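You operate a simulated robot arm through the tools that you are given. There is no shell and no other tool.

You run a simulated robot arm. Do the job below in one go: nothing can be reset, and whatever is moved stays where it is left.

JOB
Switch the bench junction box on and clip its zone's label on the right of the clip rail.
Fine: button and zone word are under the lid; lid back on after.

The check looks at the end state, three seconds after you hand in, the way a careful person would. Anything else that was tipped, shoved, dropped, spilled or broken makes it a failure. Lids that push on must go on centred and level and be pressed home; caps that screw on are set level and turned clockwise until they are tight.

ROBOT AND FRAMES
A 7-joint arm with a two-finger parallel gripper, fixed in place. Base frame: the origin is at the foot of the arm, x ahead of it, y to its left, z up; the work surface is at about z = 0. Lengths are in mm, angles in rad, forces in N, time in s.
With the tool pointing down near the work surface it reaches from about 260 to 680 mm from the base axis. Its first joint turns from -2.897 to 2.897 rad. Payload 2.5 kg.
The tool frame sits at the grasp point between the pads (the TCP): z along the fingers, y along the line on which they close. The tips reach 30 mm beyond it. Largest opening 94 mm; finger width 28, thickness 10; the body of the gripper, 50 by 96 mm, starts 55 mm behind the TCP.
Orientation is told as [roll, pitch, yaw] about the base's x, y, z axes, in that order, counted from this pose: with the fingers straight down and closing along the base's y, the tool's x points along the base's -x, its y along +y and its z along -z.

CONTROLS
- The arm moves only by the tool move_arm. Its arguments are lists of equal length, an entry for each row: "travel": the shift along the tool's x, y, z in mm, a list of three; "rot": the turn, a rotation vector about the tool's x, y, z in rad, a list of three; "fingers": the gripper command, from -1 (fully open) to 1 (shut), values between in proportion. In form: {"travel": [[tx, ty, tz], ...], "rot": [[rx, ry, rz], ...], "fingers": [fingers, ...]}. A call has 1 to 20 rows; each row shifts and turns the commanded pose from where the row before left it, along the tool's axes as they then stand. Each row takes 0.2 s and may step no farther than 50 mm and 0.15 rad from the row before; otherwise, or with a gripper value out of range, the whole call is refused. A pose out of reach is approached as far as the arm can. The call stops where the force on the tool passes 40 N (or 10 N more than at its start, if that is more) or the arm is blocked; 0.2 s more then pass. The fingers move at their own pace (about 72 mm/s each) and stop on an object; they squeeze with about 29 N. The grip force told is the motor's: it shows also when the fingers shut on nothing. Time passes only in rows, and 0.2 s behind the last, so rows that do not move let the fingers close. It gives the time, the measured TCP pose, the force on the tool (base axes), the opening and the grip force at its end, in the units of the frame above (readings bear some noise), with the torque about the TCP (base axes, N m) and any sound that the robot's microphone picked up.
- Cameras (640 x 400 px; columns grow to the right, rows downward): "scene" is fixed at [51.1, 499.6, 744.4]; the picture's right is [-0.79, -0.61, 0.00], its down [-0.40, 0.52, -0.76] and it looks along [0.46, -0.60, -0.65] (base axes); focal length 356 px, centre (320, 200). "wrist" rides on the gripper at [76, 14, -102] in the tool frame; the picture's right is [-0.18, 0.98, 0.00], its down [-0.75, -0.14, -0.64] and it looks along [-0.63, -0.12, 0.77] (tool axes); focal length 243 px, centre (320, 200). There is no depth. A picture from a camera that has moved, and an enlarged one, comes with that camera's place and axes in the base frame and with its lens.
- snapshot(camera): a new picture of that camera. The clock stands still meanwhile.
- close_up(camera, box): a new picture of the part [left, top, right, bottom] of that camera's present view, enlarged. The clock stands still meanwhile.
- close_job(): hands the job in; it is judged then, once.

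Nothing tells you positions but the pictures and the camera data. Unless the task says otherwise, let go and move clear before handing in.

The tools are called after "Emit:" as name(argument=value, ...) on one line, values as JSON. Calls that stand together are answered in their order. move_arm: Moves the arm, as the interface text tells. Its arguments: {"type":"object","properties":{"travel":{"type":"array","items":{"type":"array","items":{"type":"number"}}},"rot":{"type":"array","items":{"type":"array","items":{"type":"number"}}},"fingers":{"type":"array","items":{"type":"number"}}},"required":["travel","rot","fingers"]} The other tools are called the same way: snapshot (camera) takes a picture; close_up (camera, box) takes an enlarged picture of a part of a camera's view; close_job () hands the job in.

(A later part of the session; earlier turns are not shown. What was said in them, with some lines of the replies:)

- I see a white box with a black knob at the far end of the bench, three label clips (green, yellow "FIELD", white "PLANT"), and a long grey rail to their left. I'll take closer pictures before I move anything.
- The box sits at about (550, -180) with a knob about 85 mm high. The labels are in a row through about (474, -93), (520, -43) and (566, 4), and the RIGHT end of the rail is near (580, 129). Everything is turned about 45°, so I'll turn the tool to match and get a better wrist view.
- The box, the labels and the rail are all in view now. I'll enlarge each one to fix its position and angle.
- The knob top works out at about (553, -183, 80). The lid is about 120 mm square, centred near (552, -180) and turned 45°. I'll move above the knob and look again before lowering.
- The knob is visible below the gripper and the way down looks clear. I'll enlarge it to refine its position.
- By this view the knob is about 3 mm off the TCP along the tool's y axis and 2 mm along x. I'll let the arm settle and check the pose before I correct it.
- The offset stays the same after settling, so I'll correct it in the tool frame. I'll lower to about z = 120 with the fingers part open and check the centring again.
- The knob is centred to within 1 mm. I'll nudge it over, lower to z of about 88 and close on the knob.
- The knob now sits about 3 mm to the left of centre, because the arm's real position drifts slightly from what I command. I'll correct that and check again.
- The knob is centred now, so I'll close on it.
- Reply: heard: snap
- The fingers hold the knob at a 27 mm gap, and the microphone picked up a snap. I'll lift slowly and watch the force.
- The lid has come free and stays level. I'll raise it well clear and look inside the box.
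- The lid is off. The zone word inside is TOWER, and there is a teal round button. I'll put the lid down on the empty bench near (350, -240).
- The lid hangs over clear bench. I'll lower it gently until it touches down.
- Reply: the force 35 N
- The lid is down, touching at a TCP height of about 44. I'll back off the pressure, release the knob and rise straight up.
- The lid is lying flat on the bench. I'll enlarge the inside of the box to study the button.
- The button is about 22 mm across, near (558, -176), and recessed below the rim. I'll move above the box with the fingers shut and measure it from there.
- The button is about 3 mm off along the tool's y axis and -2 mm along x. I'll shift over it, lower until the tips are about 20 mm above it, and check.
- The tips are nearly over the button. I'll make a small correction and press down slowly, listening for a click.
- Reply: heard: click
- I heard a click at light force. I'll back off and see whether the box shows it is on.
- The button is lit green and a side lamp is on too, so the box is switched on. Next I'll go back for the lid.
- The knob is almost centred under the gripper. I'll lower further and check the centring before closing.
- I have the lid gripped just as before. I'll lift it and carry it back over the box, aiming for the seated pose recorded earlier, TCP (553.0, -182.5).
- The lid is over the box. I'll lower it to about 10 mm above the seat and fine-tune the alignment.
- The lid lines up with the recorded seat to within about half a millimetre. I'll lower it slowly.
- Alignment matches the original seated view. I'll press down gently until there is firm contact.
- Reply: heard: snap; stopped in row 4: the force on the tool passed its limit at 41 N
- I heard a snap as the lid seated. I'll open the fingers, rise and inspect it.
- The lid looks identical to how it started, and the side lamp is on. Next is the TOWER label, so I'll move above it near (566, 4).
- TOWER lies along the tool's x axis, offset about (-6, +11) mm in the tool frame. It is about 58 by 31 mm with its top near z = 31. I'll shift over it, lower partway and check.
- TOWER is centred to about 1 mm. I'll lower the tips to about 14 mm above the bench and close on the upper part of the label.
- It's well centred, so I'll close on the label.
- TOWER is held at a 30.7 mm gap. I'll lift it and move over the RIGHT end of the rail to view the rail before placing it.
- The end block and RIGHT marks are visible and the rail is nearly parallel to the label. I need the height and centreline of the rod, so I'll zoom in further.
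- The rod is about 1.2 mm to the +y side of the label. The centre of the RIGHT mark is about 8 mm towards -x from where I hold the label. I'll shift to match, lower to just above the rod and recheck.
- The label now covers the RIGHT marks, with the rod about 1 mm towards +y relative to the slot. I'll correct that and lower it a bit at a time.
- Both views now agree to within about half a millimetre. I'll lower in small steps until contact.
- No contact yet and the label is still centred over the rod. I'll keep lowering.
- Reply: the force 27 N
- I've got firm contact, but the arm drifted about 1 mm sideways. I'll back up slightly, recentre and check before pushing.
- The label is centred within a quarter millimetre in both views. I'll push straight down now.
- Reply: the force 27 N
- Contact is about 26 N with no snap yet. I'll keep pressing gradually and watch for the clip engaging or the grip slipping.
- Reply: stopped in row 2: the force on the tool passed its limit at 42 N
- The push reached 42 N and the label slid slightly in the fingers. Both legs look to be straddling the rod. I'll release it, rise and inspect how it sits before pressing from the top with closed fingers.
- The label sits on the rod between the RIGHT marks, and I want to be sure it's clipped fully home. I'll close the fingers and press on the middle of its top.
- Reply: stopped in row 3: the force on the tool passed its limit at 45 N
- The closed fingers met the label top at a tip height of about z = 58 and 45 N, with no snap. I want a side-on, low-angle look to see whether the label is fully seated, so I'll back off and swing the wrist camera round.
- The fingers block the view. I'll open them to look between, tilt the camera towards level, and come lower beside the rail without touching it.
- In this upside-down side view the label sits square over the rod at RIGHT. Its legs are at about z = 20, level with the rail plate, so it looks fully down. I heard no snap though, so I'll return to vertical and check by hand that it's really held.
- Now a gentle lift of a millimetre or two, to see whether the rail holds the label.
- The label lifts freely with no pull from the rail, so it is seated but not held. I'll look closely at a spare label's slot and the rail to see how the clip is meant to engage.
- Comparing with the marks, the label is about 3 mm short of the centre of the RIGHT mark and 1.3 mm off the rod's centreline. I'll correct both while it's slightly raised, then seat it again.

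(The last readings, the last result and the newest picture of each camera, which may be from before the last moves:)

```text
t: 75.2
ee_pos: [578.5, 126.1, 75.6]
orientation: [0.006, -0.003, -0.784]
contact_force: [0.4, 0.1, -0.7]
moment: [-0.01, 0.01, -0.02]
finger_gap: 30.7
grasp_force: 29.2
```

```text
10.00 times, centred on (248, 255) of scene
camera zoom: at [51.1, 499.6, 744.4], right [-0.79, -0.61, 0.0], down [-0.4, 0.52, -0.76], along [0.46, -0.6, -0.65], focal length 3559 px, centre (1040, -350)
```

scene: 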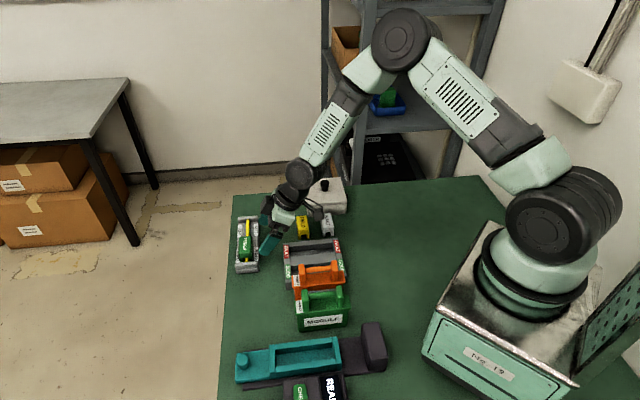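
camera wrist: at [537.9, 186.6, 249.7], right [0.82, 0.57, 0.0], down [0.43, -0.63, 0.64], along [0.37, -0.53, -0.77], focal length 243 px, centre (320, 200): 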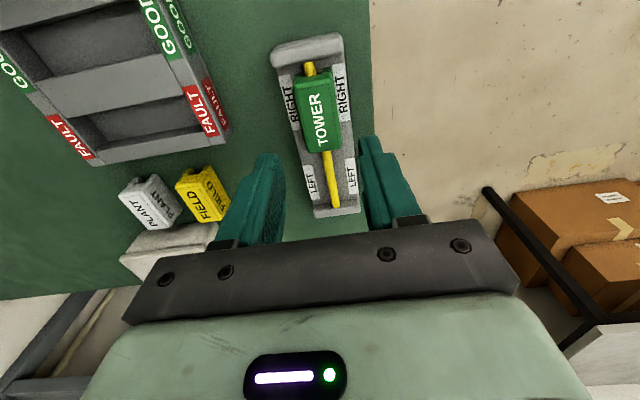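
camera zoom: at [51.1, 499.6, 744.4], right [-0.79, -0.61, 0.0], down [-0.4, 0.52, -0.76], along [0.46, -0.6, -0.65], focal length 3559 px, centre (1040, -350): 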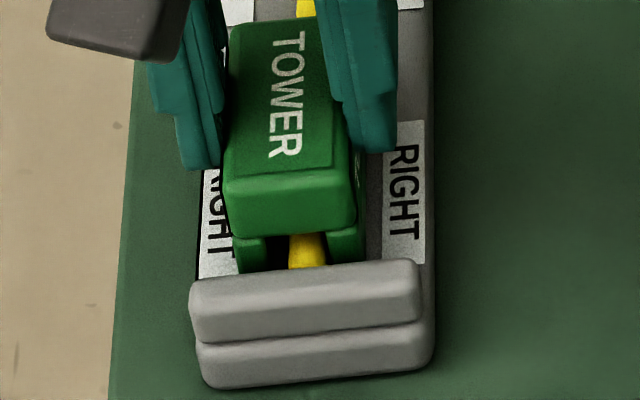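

Emit:
move_arm(travel=[[0, -1.3, 0], [0, 0, 0]], rot=[[0, 0, 0], [0, 0, 0]], fingers=[1, 1])

Emit:
close_up(camera="wrist", box=[270, 60, 370, 140])

Emit:
close_up(camera="scene", box=[232, 235, 264, 275])

```text
t: 75.8
ee_pos: [577.0, 123.2, 76.2]
orientation: [0.005, -0.004, -0.784]
contact_force: [-0.2, 0.4, -0.1]
moment: [0.0, -0.02, 0.01]
finger_gap: 30.5
grasp_force: 28.6
```

```text
5.00 times, centred on (320, 100) of wrist
camera zoom: at [532.9, 187.8, 176.7], right [0.82, 0.57, 0.01], down [0.43, -0.63, 0.64], along [0.37, -0.53, -0.77], focal length 1213 px, centre (320, 700)
```

zoom: 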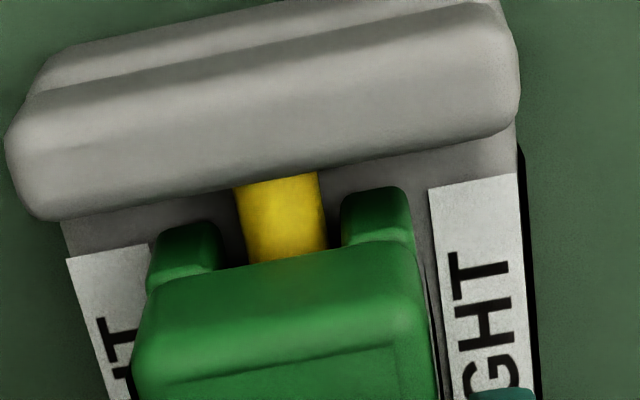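

```text
10.00 times, centred on (248, 255) of scene
camera zoom: at [51.1, 499.6, 744.4], right [-0.79, -0.61, 0.0], down [-0.4, 0.52, -0.76], along [0.46, -0.6, -0.65], focal length 3559 px, centre (1040, -350)
```

zoom: 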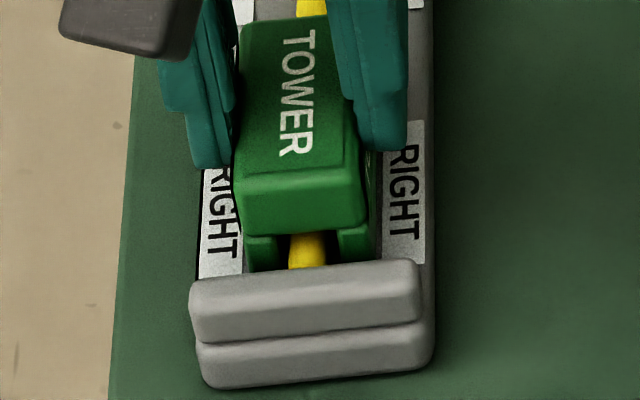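

Emit:
move_arm(travel=[[0.8, 0.6, 0], [0, 0, 0]], rot=[[0, 0, 0], [0, 0, 0]], fingers=[1, 1])

Emit:
close_up(camera="wrist", box=[270, 60, 370, 140])

Emit:
close_up(camera="scene", box=[232, 235, 264, 275])

```text
t: 76.4
ee_pos: [577.0, 125.9, 75.2]
orientation: [0.005, -0.004, -0.784]
contact_force: [0.0, 0.3, 0.2]
moment: [0.0, 0.0, -0.07]
finger_gap: 30.9
grasp_force: 29.3
```

```text
5.00 times, centred on (320, 100) of wrist
camera zoom: at [532.8, 189.2, 176.9], right [0.82, 0.57, 0.01], down [0.43, -0.63, 0.64], along [0.37, -0.53, -0.77], focal length 1213 px, centre (320, 700)
```

zoom: 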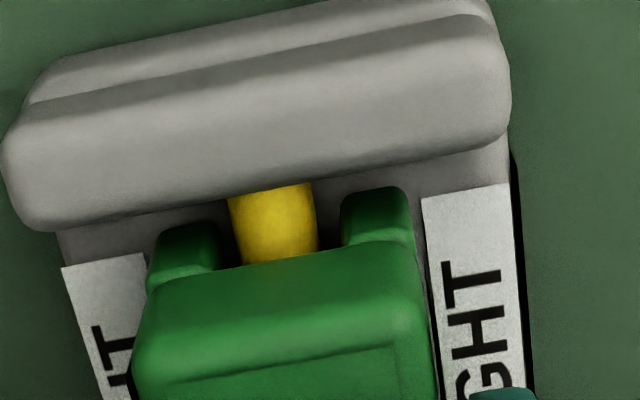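

```text
10.00 times, centred on (248, 255) of scene
camera zoom: at [51.1, 499.6, 744.4], right [-0.79, -0.61, 0.0], down [-0.4, 0.52, -0.76], along [0.46, -0.6, -0.65], focal length 3559 px, centre (1040, -350)
```

zoom: 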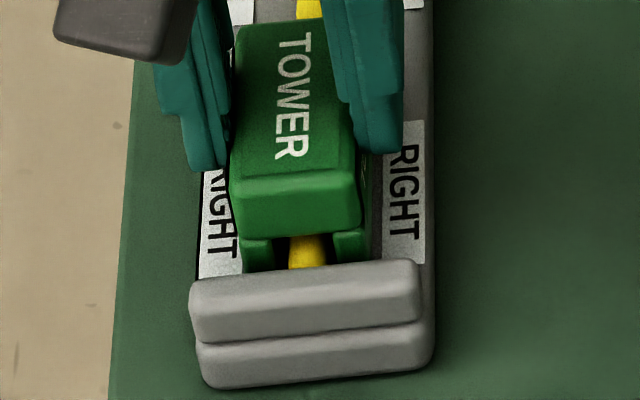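

The rail is turned about 1° from the tool, and the rod sits about 1 mm to +y at the label's middle. I'll match the angle and offset, then lower the label again.

Emit:
move_arm(travel=[[0, 0.8, 0], [0, 0, 0]], rot=[[0, 0, -0.018], [0, 0, 0]], fingers=[1, 1])

Emit:
close_up(camera="wrist", box=[270, 60, 370, 140])

Emit:
close_up(camera="scene", box=[232, 235, 264, 275])

```text
t: 77.0
ee_pos: [575.6, 126.7, 75.3]
orientation: [0.004, -0.003, -0.765]
contact_force: [0.0, -0.4, 0.0]
moment: [-0.03, -0.02, 0.03]
finger_gap: 30.5
grasp_force: 28.5
```

```text
5.00 times, centred on (320, 100) of wrist
camera zoom: at [532.3, 189.1, 177.6], right [0.81, 0.58, 0.01], down [0.44, -0.62, 0.64], along [0.38, -0.52, -0.77], focal length 1213 px, centre (320, 700)
```

zoom: 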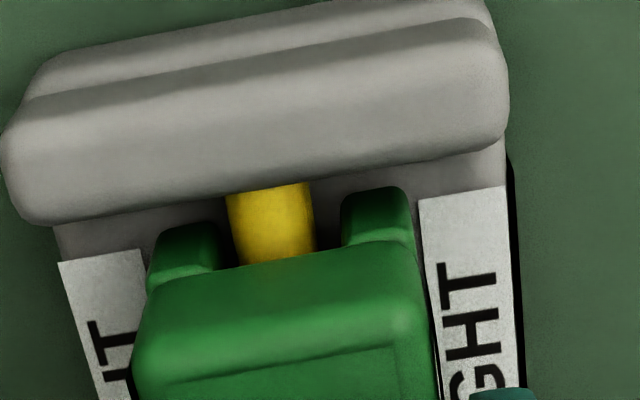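

```text
10.00 times, centred on (248, 255) of scene
camera zoom: at [51.1, 499.6, 744.4], right [-0.79, -0.61, 0.0], down [-0.4, 0.52, -0.76], along [0.46, -0.6, -0.65], focal length 3559 px, centre (1040, -350)
```

zoom: 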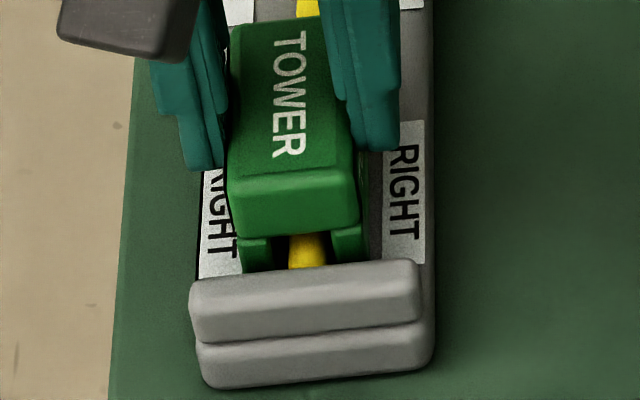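

Aligned: the rod is centred, the angle matches and the label sits evenly along the RIGHT mark. I'll press down now.

Emit:
move_arm(travel=[[0, 0, 1], [0, 0, 1], [0, 0, 0.7], [0, 0, 0.7], [0, 0, 0.7], [0, 0, 0.7]], rot=[[0, 0, 0], [0, 0, 0], [0, 0, 0], [0, 0, 0], [0, 0, 0], [0, 0, 0]], fingers=[1, 1, 1, 1, 1, 1])

Emit:
close_up(camera="wrist", box=[270, 60, 370, 140])

Emit:
close_up(camera="scene", box=[232, 235, 264, 275])

```text
t: 78.4
ee_pos: [579.0, 127.3, 70.9]
orientation: [0.006, -0.005, -0.766]
contact_force: [-5.9, -4.7, 26.4]
moment: [-0.24, 0.23, -0.16]
finger_gap: 30.9
grasp_force: 28.8
```

```text
5.00 times, centred on (320, 100) of wrist
camera zoom: at [533.1, 189.4, 173.4], right [0.81, 0.58, 0.01], down [0.44, -0.62, 0.64], along [0.38, -0.52, -0.76], focal length 1213 px, centre (320, 700)
```

zoom: 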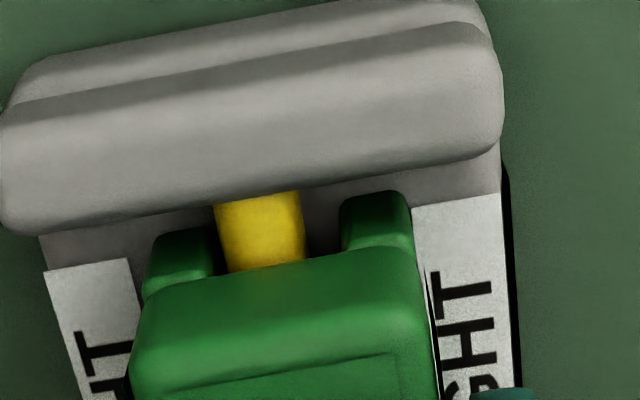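

```text
10.00 times, centred on (248, 255) of scene
camera zoom: at [51.1, 499.6, 744.4], right [-0.79, -0.61, 0.0], down [-0.4, 0.52, -0.76], along [0.46, -0.6, -0.65], focal length 3559 px, centre (1040, -350)
```

zoom: 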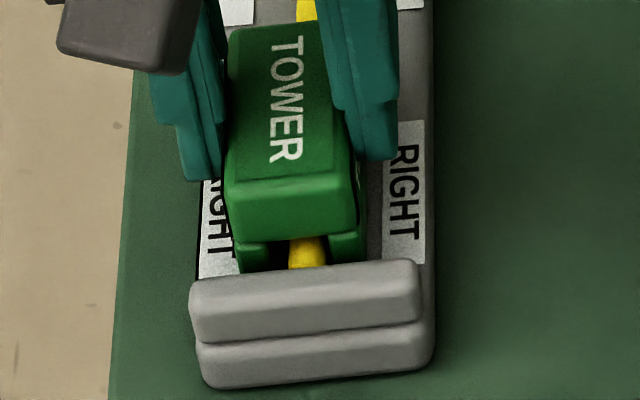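

Emit:
move_arm(travel=[[0, -0.9, -1.5], [0, 0, 0], [0, 0, 0]], rot=[[0, 0, 0], [0, 0, 0], [0, 0, 0]], fingers=[1, 1, 1])

Emit:
close_up(camera="wrist", box=[270, 60, 370, 140])

```text
t: 79.2
ee_pos: [577.2, 127.0, 72.5]
orientation: [0.005, -0.003, -0.766]
contact_force: [2.7, 0.3, 7.9]
moment: [-0.13, -0.29, 0.08]
finger_gap: 30.7
grasp_force: 29.0
```

```text
5.00 times, centred on (320, 100) of wrist
camera zoom: at [532.0, 189.3, 173.5], right [0.81, 0.58, 0.01], down [0.44, -0.62, 0.64], along [0.38, -0.52, -0.77], focal length 1213 px, centre (320, 700)
```

zoom: 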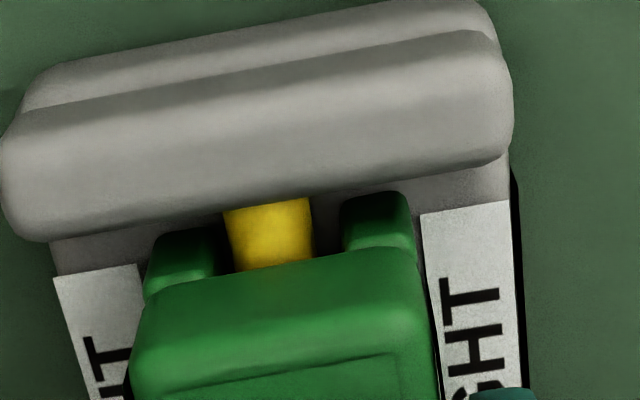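

The label is centred on the rod and still pressed lightly down. I'll release it, rise and press on its top with closed fingers.

Emit:
move_arm(travel=[[0, 0, 0], [0, 0, 0], [0, 0, 0], [0, 0, -15], [0, 0, -25], [0, 0, 0], [0, 0, 0]], rot=[[0, 0, 0], [0, 0, 0], [0, 0, 0], [0, 0, 0], [0, 0, 0], [0, 0, 0], [0, 0, 0]], fingers=[0.2, 0.05, 0.05, 0.05, 0.05, 1, 1])

Emit:
snapshot(camera="wrist")

Emit:
close_up(camera="wrist", box=[240, 20, 420, 180])

Emit:
close_up(camera="scene", box=[225, 210, 270, 275])

```text
t: 80.8
ee_pos: [576.7, 124.2, 111.8]
orientation: [0.006, -0.003, -0.766]
contact_force: [-0.1, 0.8, -0.1]
moment: [-0.01, 0.0, -0.01]
finger_gap: 0.0
grasp_force: 29.0
```

```text
taken
camera wrist: at [532.0, 186.2, 214.5], right [0.81, 0.58, 0.0], down [0.44, -0.62, 0.64], along [0.38, -0.52, -0.77], focal length 243 px, centre (320, 200)
```

wrist: 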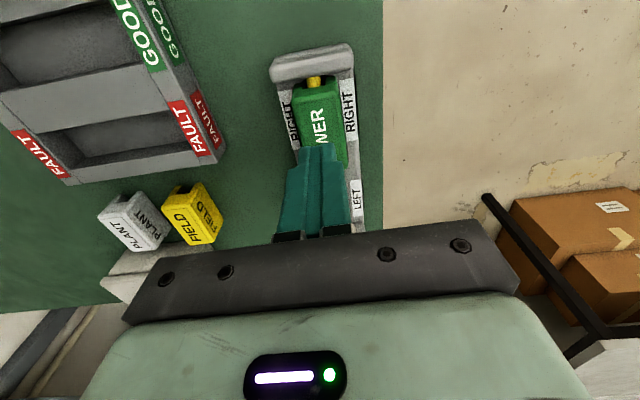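

```text
2.50 times, centred on (330, 100) of wrist
camera zoom: at [532.0, 186.2, 214.5], right [0.81, 0.58, 0.0], down [0.44, -0.62, 0.64], along [0.38, -0.52, -0.77], focal length 606 px, centre (295, 450)
```

zoom: 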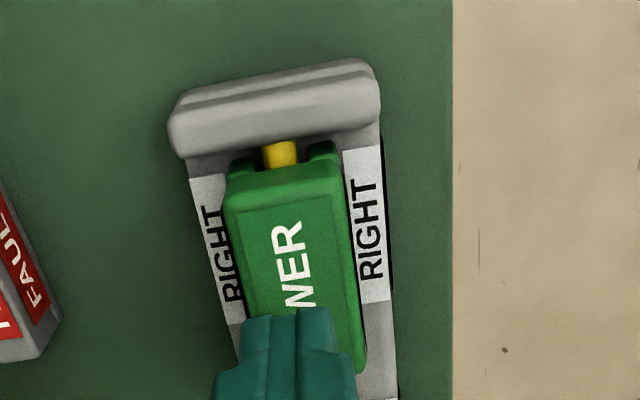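

```text
6.15 times, centred on (248, 242) of scene
camera zoom: at [51.1, 499.6, 744.4], right [-0.79, -0.61, 0.0], down [-0.4, 0.52, -0.76], along [0.46, -0.6, -0.65], focal length 2190 px, centre (766, -62)
```

zoom: 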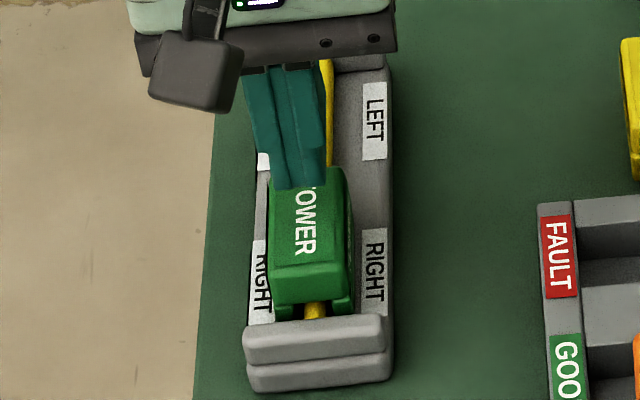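

Emit:
move_arm(travel=[[2, 2.2, 8], [0, 0, 9], [0, 0, 0]], rot=[[0, 0, 0], [0, 0, 0], [0, 0, 0]], fingers=[1, 1, 1])

Emit:
close_up(camera="wrist", box=[240, 20, 420, 200])

Emit:
close_up(camera="scene", box=[225, 210, 270, 275])

```text
t: 81.6
ee_pos: [577.5, 128.1, 95.4]
orientation: [0.005, -0.004, -0.766]
contact_force: [0.7, -0.4, -0.3]
moment: [-0.02, -0.01, 0.0]
finger_gap: 0.0
grasp_force: 28.9
```

```text
2.22 times, centred on (330, 110) of wrist
camera zoom: at [531.8, 189.6, 197.7], right [0.81, 0.58, 0.01], down [0.44, -0.62, 0.64], along [0.38, -0.52, -0.77], focal length 539 px, centre (298, 400)
```

zoom: 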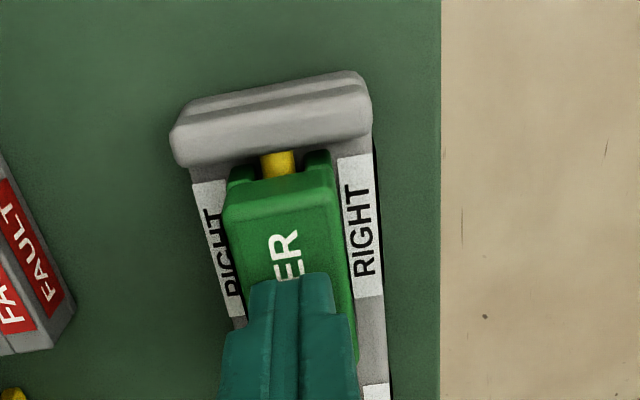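

```text
6.15 times, centred on (248, 242) of scene
camera zoom: at [51.1, 499.6, 744.4], right [-0.79, -0.61, 0.0], down [-0.4, 0.52, -0.76], along [0.46, -0.6, -0.65], focal length 2190 px, centre (766, -62)
```

zoom: 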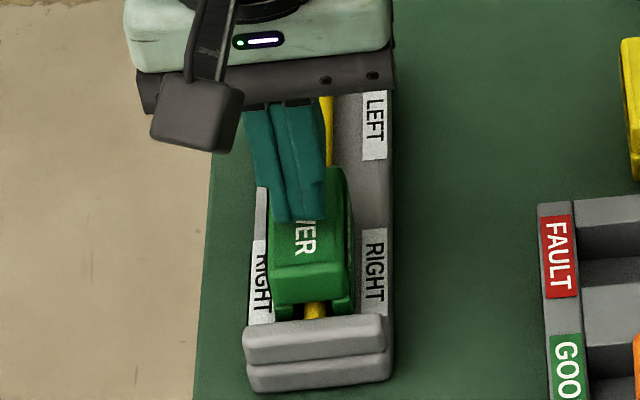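

Emit:
move_arm(travel=[[0, 0, 3], [0, 0, 2], [0, 0, 0.7], [0, 0, 0.7], [0, 0, 0.7], [0, 0, 0.5], [0, 0, 0.5], [0, 0, 0.5]], rot=[[0, 0, 0], [0, 0, 0], [0, 0, 0], [0, 0, 0], [0, 0, 0], [0, 0, 0], [0, 0, 0], [0, 0, 0]], fingers=[1, 1, 1, 1, 1, 1, 1, 1])

Emit:
close_up(camera="scene", box=[225, 210, 270, 275])

```text
t: 83.4
ee_pos: [578.8, 129.2, 87.7]
orientation: [0.006, -0.004, -0.764]
contact_force: [-4.8, -3.9, 17.8]
moment: [-0.04, 0.19, -0.04]
finger_gap: 0.2
grasp_force: 29.2
```

```text
6.15 times, centred on (248, 242) of scene
camera zoom: at [51.1, 499.6, 744.4], right [-0.79, -0.61, 0.0], down [-0.4, 0.52, -0.76], along [0.46, -0.6, -0.65], focal length 2190 px, centre (766, -62)
```

zoom: 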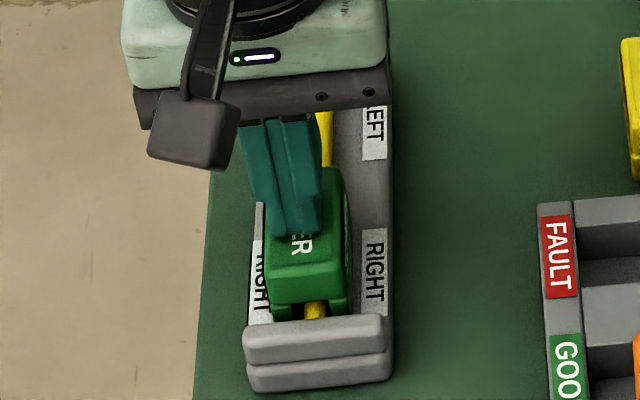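

Emit:
move_arm(travel=[[0, -0.5, 0.5], [0, -0.5, 0.5], [0, 0, 0.5]], rot=[[0, 0, 0], [0, 0, 0], [0, 0, 0]], fingers=[1, 1, 1])

```text
t: 84.2
ee_pos: [578.8, 128.6, 86.5]
orientation: [0.008, -0.006, -0.765]
contact_force: [-4.3, -2.3, 9.1]
moment: [-0.06, 0.16, -0.05]
finger_gap: 0.0
grasp_force: 29.2
stopped in row 3: the force on the tool passed its limit at 42 N (the readings are from after the stop); the commanded pose is now the measured one
```

Emit:
close_up(camera="wrist", box=[240, 20, 420, 200])

Emit:
close_up(camera="scene", box=[232, 235, 264, 275])

```text
2.22 times, centred on (330, 110) of wrist
camera zoom: at [532.9, 191.4, 189.8], right [0.81, 0.58, 0.01], down [0.44, -0.63, 0.65], along [0.38, -0.52, -0.76], focal length 539 px, centre (298, 400)
```

zoom: 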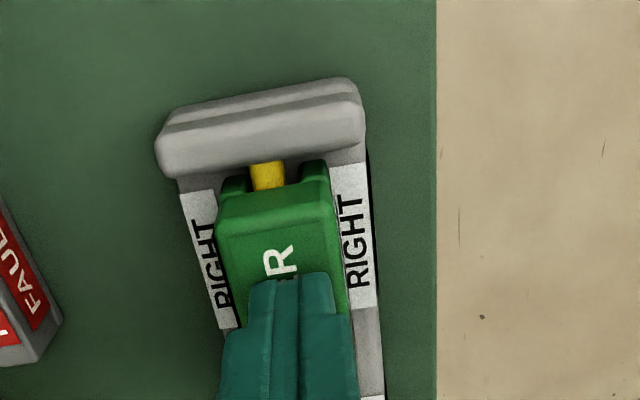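

```text
10.00 times, centred on (248, 255) of scene
camera zoom: at [51.1, 499.6, 744.4], right [-0.79, -0.61, 0.0], down [-0.4, 0.52, -0.76], along [0.46, -0.6, -0.65], focal length 3559 px, centre (1040, -350)
```

zoom: 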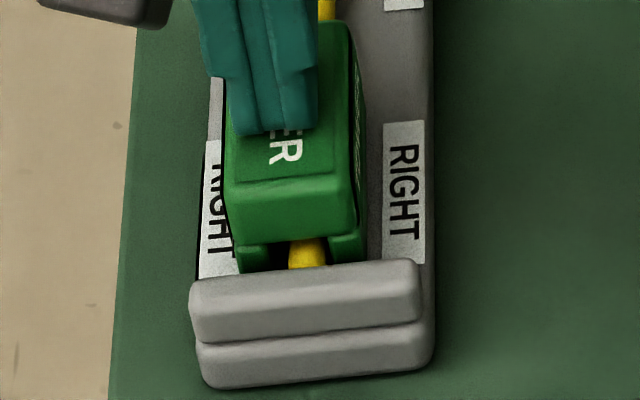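

The label stays at the same height under 40 N, so it's hard down on the rail with the rod in its slot. I'll back away and check the whole scene, including that the rail didn't move.

Emit:
move_arm(travel=[[0, 0, -20], [0, 0, -40], [0, 0, -40], [0, -40, -10], [0, -40, 0], [0, 0, 0]], rot=[[0, 0, 0], [0, 0, 0], [0, 0, 0], [0, 0, 0], [0, 0, 0], [0, 0, 0]], fingers=[1, 1, 1, 1, 1, 1])

Emit:
close_up(camera="scene", box=[220, 170, 320, 270])

Emit:
close_up(camera="scene", box=[225, 210, 270, 275])

Emit:
snapshot(camera="scene")

```text
t: 85.6
ee_pos: [520.5, 70.7, 196.5]
orientation: [0.009, -0.007, -0.767]
contact_force: [-0.7, -0.3, -0.3]
moment: [-0.03, 0.01, -0.01]
finger_gap: 0.1
grasp_force: 29.4
```

```text
4.00 times, centred on (270, 220) of scene
camera zoom: at [51.1, 499.6, 744.4], right [-0.79, -0.61, 0.0], down [-0.4, 0.52, -0.76], along [0.46, -0.6, -0.65], focal length 1424 px, centre (520, 120)
```

zoom: 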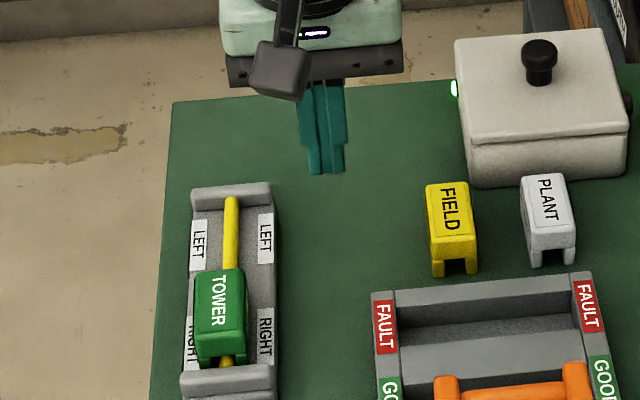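

```text
6.15 times, centred on (248, 242) of scene
camera zoom: at [51.1, 499.6, 744.4], right [-0.79, -0.61, 0.0], down [-0.4, 0.52, -0.76], along [0.46, -0.6, -0.65], focal length 2190 px, centre (766, -62)
```

zoom: 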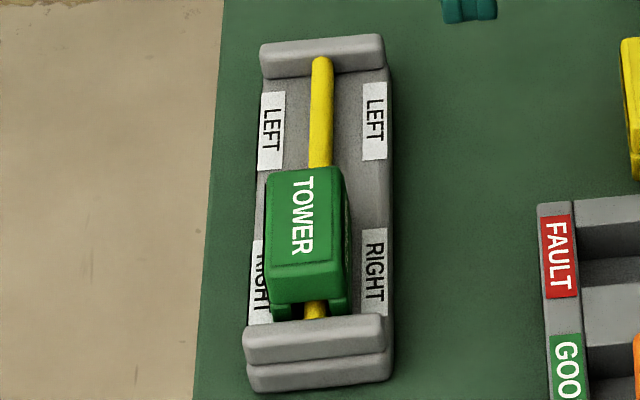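

```text
taken
```

scene: 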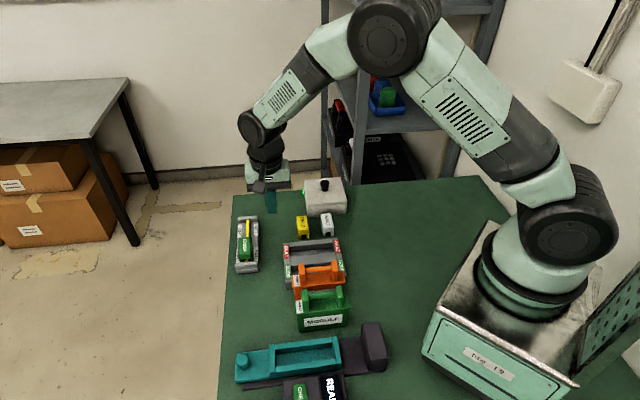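

The rail hasn't moved. I'll take one low look along the rail from the RIGHT end to judge how the label sits on the rod.

Emit:
move_arm(travel=[[31.7, 27.3, 0], [31.7, 27.3, 0], [31.7, 27.3, 0], [0, 0, 40], [0, 0, 0], [0, 0, 0], [0, 0, 0], [0, 0, 0], [0, 0, 0], [16.9, 0, 24.8], [16.9, 0, 24.8], [11.3, 0, 16.5], [0, 0, 0]], rot=[[0, 0, 0], [0, 0, 0], [0, 0, 0], [0, 0, 0], [0, -0.12, 0], [0, -0.12, 0], [0, -0.12, 0], [0, -0.12, 0], [0, -0.12, 0], [0, 0, 0], [0, 0, 0], [0, 0, 0], [0, 0, 0]], fingers=[0, -1, -1, -1, -1, -1, -1, -1, -1, -1, -1, -1, -1])

Emit:
snapshot(camera="wrist")

Emit:
snapshot(camera="scene")

```text
t: 88.4
ee_pos: [510.1, 196.3, 75.5]
orientation: [0.013, -0.607, -0.773]
contact_force: [-0.4, -0.9, -0.4]
moment: [0.01, 0.0, -0.02]
finger_gap: 94.1
grasp_force: 0.1
```

```text
taken
camera wrist: at [432.9, 289.1, 116.5], right [0.79, 0.6, 0.11], down [0.08, -0.28, 0.96], along [0.61, -0.75, -0.27], focal length 243 px, centre (320, 200)
```

wrist: 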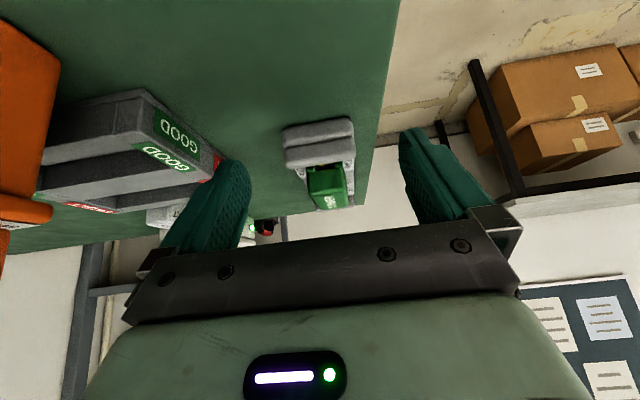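

```text
taken
```

scene: 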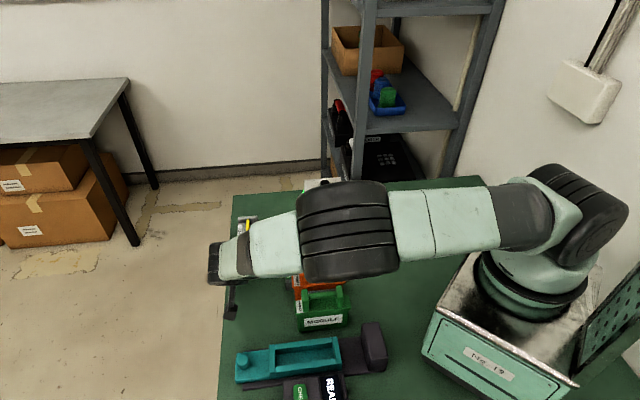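

Emit:
close_up(camera="wrist", box=[270, 110, 370, 220])

Emit:
close_up(camera="scene", box=[210, 170, 410, 340])

```text
3.64 times, centred on (320, 165) of wrist
camera zoom: at [432.9, 289.1, 116.5], right [0.79, 0.6, 0.11], down [0.08, -0.28, 0.96], along [0.61, -0.75, -0.27], focal length 882 px, centre (320, 327)
```

zoom: 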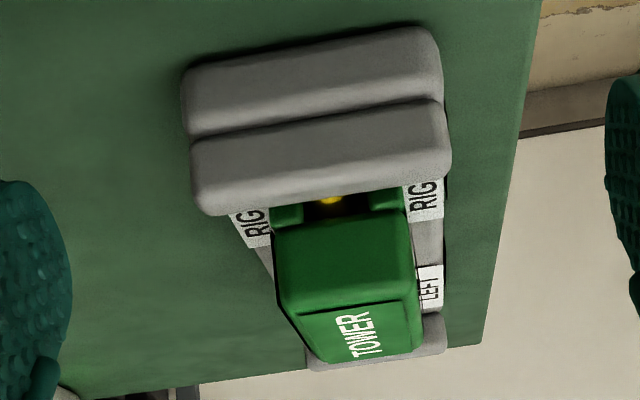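

```text
2.35 times, centred on (310, 255) of scene
camera zoom: at [51.1, 499.6, 744.4], right [-0.79, -0.61, 0.0], down [-0.4, 0.52, -0.76], along [0.46, -0.6, -0.65], focal length 838 px, centre (344, 71)
```

zoom: 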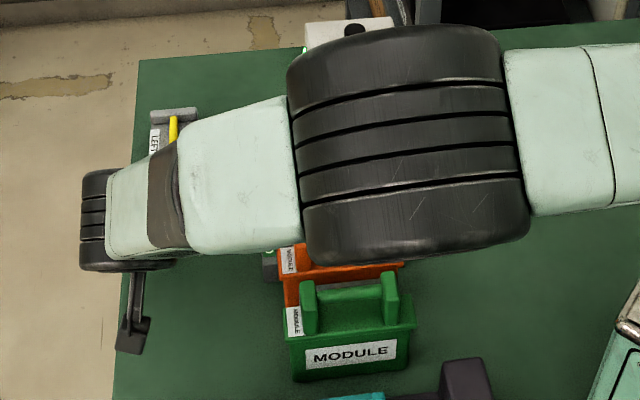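

Emit:
close_up(camera="wrist", box=[300, 145, 350, 185])

```text
10.00 times, centred on (325, 165) of wrist
camera zoom: at [432.9, 289.1, 116.5], right [0.79, 0.6, 0.11], down [0.08, -0.28, 0.96], along [0.61, -0.75, -0.27], focal length 2426 px, centre (270, 550)
```

zoom: 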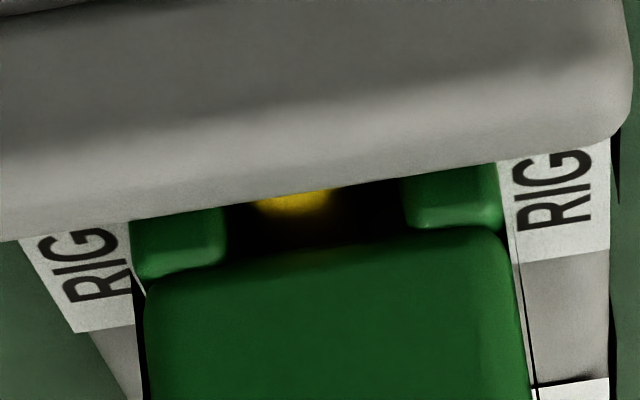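

In the end view the legs straddle the rod, with the label about 1.6 mm off the rod's centreline. I'll go back to the side view and zoom in on the leg bottoms to see whether they touch the plate.

Emit:
move_arm(travel=[[-28.2, 0, -41.3], [-28.2, 0, -41.3], [0, 0, 0], [0, 0, 0], [0, 0, 0], [0, 0, 0], [0, 0, 0], [-33.9, -20.9, 0], [-33.9, -20.9, 0], [-33.9, -20.9, 0], [0, 0, 0]], rot=[[0, 0, 0], [0, 0, 0], [0, 0.12, 0], [0, 0.12, 0], [0, 0.12, 0], [0, 0.12, 0], [0, 0.12, 0], [0, 0, 0], [0, 0, 0], [0, 0, 0], [0, 0, 0]], fingers=[-1, -1, -1, -1, -1, -1, -1, -1, -1, -1, -1])

Emit:
snapshot(camera="scene")

```text
t: 90.8
ee_pos: [543.6, 77.7, 179.9]
orientation: [0.008, -0.007, -0.764]
contact_force: [0.1, 0.1, 0.2]
moment: [-0.01, -0.02, 0.0]
finger_gap: 93.9
grasp_force: 0.1
```

```text
taken
```

scene: 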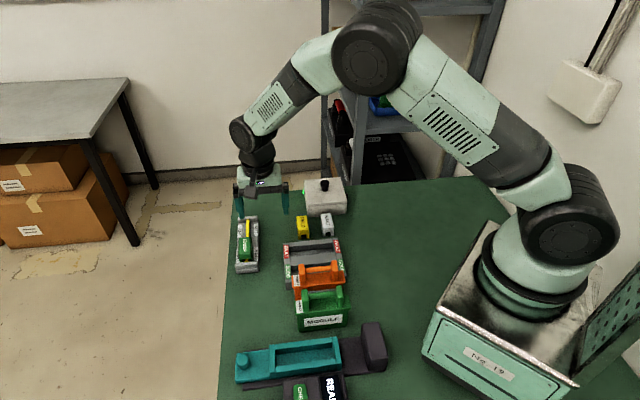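

Emit:
move_arm(travel=[[0, 0, 0], [0, 0, 0], [0, 0, 0], [0, 0, 0], [0, 0, 0], [0, 0, 0], [0, 0, 0], [0, 0, 0], [0, 0, 0], [0, 0, 0], [0, 0, 0], [0, 0, 0], [0, 0, 0], [0, 0, 0], [0, 0, 0], [0, 0, 0], [18.1, 0, 26.4], [18.1, 0, 26.4], [18.1, 0, 26.4], [0, 0, 0]], rot=[[0, 0, -0.1414], [0, 0, -0.1414], [0, 0, -0.1414], [0, 0, -0.1414], [0, 0, -0.1414], [0, 0, -0.1414], [0, 0, -0.1414], [0, 0, -0.1414], [0, 0, -0.1414], [0, 0, -0.1414], [0, 0, -0.1414], [0, -0.12, 0], [0, -0.12, 0], [0, -0.12, 0], [0, -0.12, 0], [0, -0.12, 0], [0, 0, 0], [0, 0, 0], [0, 0, 0], [0, 0, 0]], fingers=[-1, -1, -1, -1, -1, -1, -1, -1, -1, -1, -1, -1, -1, -1, -1, -1, -1, -1, -1, -1])

Emit:
snapshot(camera="wrist")

Emit:
close_up(camera="wrist", box=[260, 100, 400, 200])

```text
t: 95.0
ee_pos: [542.2, 79.3, 77.5]
orientation: [-0.007, -0.609, 0.793]
contact_force: [-0.1, 0.2, -0.5]
moment: [0.02, -0.03, 0.01]
finger_gap: 93.9
grasp_force: 0.0
```

```text
taken
camera wrist: at [446.3, 3.5, 117.9], right [-0.59, 0.8, 0.1], down [0.27, 0.08, 0.96], along [0.76, 0.59, -0.27], focal length 243 px, centre (320, 200)
```

wrist: 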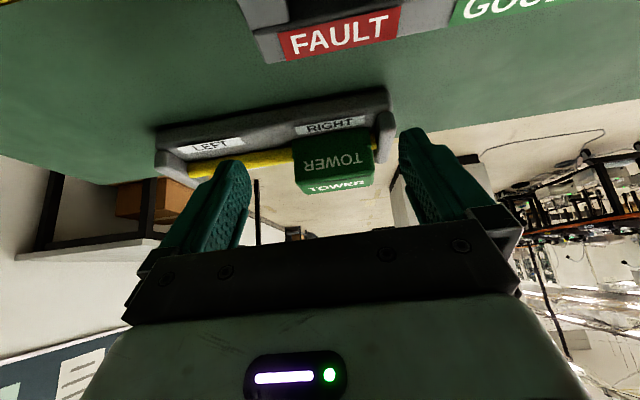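

```text
4.00 times, centred on (330, 150) of wrist
camera zoom: at [446.3, 3.5, 117.9], right [-0.59, 0.8, 0.1], down [0.27, 0.08, 0.96], along [0.76, 0.59, -0.27], focal length 970 px, centre (280, 400)
```

zoom: 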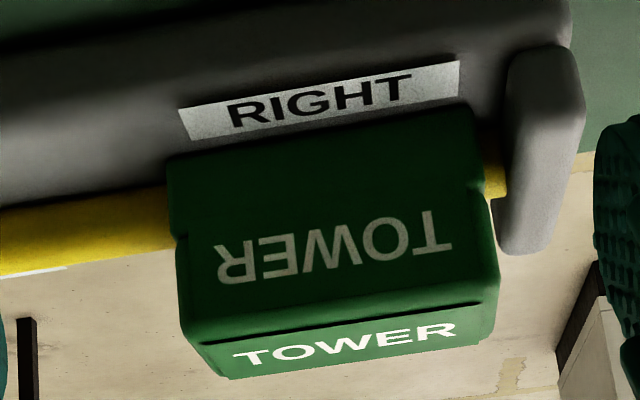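

Emit:
close_up(camera="wrist", box=[285, 115, 345, 165])

Emit:
close_up(camera="wrist", box=[350, 100, 410, 150])

```text
8.00 times, centred on (315, 140) of wrist
camera zoom: at [446.3, 3.5, 117.9], right [-0.59, 0.8, 0.1], down [0.27, 0.08, 0.96], along [0.76, 0.59, -0.27], focal length 1941 px, centre (360, 680)
```

zoom: 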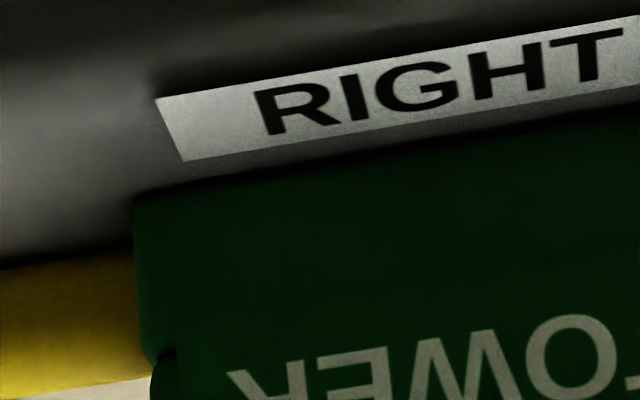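

```text
8.00 times, centred on (380, 125) of wrist
camera zoom: at [446.3, 3.5, 117.9], right [-0.59, 0.8, 0.1], down [0.27, 0.08, 0.96], along [0.76, 0.59, -0.27], focal length 1941 px, centre (-160, 800)
```

zoom: 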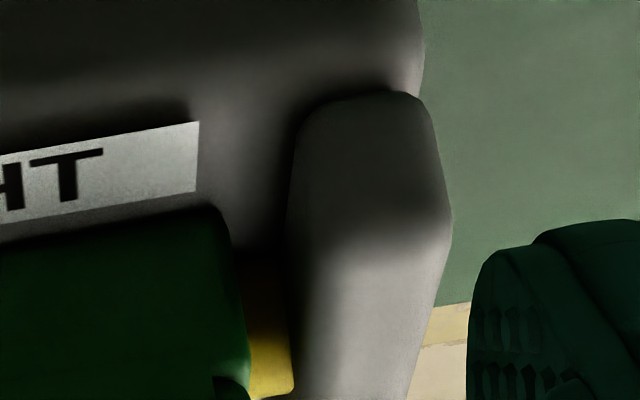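

The legs sit tight on the rail plate with the rod between them and the label is level, so it is fully down at RIGHT. I'll retreat upward, straighten the tool, and do a last check of everything.

Emit:
move_arm(travel=[[-28.2, 0, -41.3], [-28.2, 0, -41.3], [0, 0, 0], [0, 0, 0], [0, 0, 0], [0, 0, 0], [0, 0, 0], [0, 0, -40], [0, 0, -40], [40, 0, -20], [40, 0, 0], [0, 0, 0]], rot=[[0, 0, 0], [0, 0, 0], [0, 0.12, 0], [0, 0.12, 0], [0, 0.12, 0], [0, 0.12, 0], [0, 0.12, 0], [0, 0, 0], [0, 0, 0], [0, 0, 0], [0, 0, 0], [0, 0, 0]], fingers=[-1, -1, -1, -1, -1, -1, -1, -1, -1, -1, -1, -1])

Emit:
snapshot(camera="scene")

Emit:
snapshot(camera="wrist")

Emit:
close_up(camera="scene", box=[220, 170, 360, 280])

Emit:
close_up(camera="scene", box=[290, 160, 360, 230])

```text
t: 97.6
ee_pos: [484.1, 21.7, 278.7]
orientation: [-0.007, -0.008, 0.787]
contact_force: [0.5, -0.3, 0.0]
moment: [-0.01, 0.0, -0.02]
finger_gap: 93.9
grasp_force: 0.0
```

```text
taken
```

scene: 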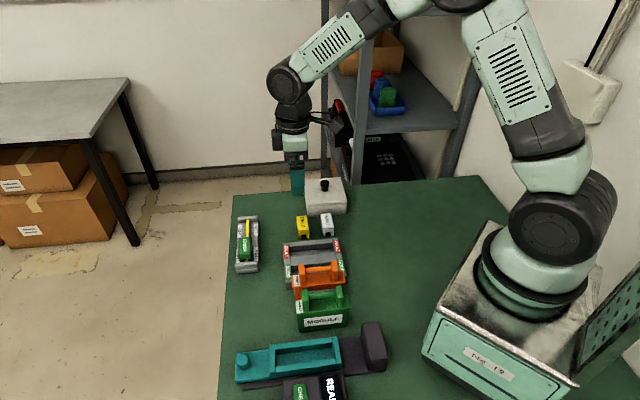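

```text
taken
camera wrist: at [419.4, -23.3, 381.1], right [-0.57, 0.82, 0.0], down [0.62, 0.43, 0.65], along [0.54, 0.37, -0.76], focal length 243 px, centre (320, 200)
```

wrist: 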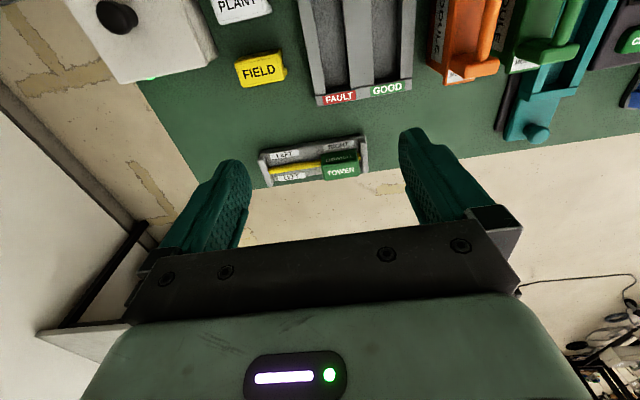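

```text
3.64 times, centred on (290, 225) of scene
camera zoom: at [51.1, 499.6, 744.4], right [-0.79, -0.61, 0.0], down [-0.4, 0.52, -0.76], along [0.46, -0.6, -0.65], focal length 1294 px, centre (429, 109)
```

zoom: 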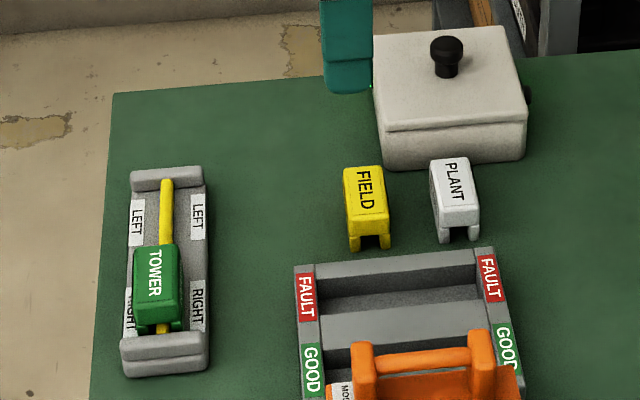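

```text
5.71 times, centred on (325, 195) of scene
camera zoom: at [51.1, 499.6, 744.4], right [-0.79, -0.61, 0.0], down [-0.4, 0.52, -0.76], along [0.46, -0.6, -0.65], focal length 2034 px, centre (291, 229)
```

zoom: 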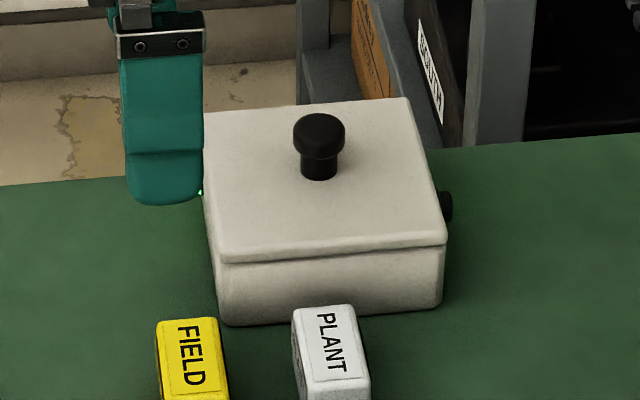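

Final state:
- **Box:** switched on, with the side lamp still green. The lid is back on, level, snapped home and in its original position.
- **Label:** TOWER straddles the rod at RIGHT, pressed fully down. It sits on the rail without any snap of its own.
- **Everything else:** nothing else looks moved, and the arm is clear with nothing in the gripper.

I'm handing in now.

Emit:
close_job()

```text
The job is handed in.
```

The junction box is switched on and the TOWER label is on the RIGHT end of the clip rail. I've handed the job in, but I can't be sure the label counts as clipped.

- **Box:** one press gave a click and the button lit green. A side lamp is still on with the lid closed.
- **Lid:** it is back on level, in its original position, and it snapped when I pressed it home.
- **Label:** the zone word under the lid was TOWER. The label straddles the rail's yellow rod between the RIGHT marks, fully down on the rail plate and level.
- **Clip not confirmed:** pressing the label at about 40 N gave no snap, and it lifted freely when I tested it. I pressed it down again afterwards; it sits about 1.6 mm off the rod's centreline.
- **Everything else:** the rail, the other labels, the tray and the modules look unmoved in the final pictures. The arm is clear with nothing in the gripper.
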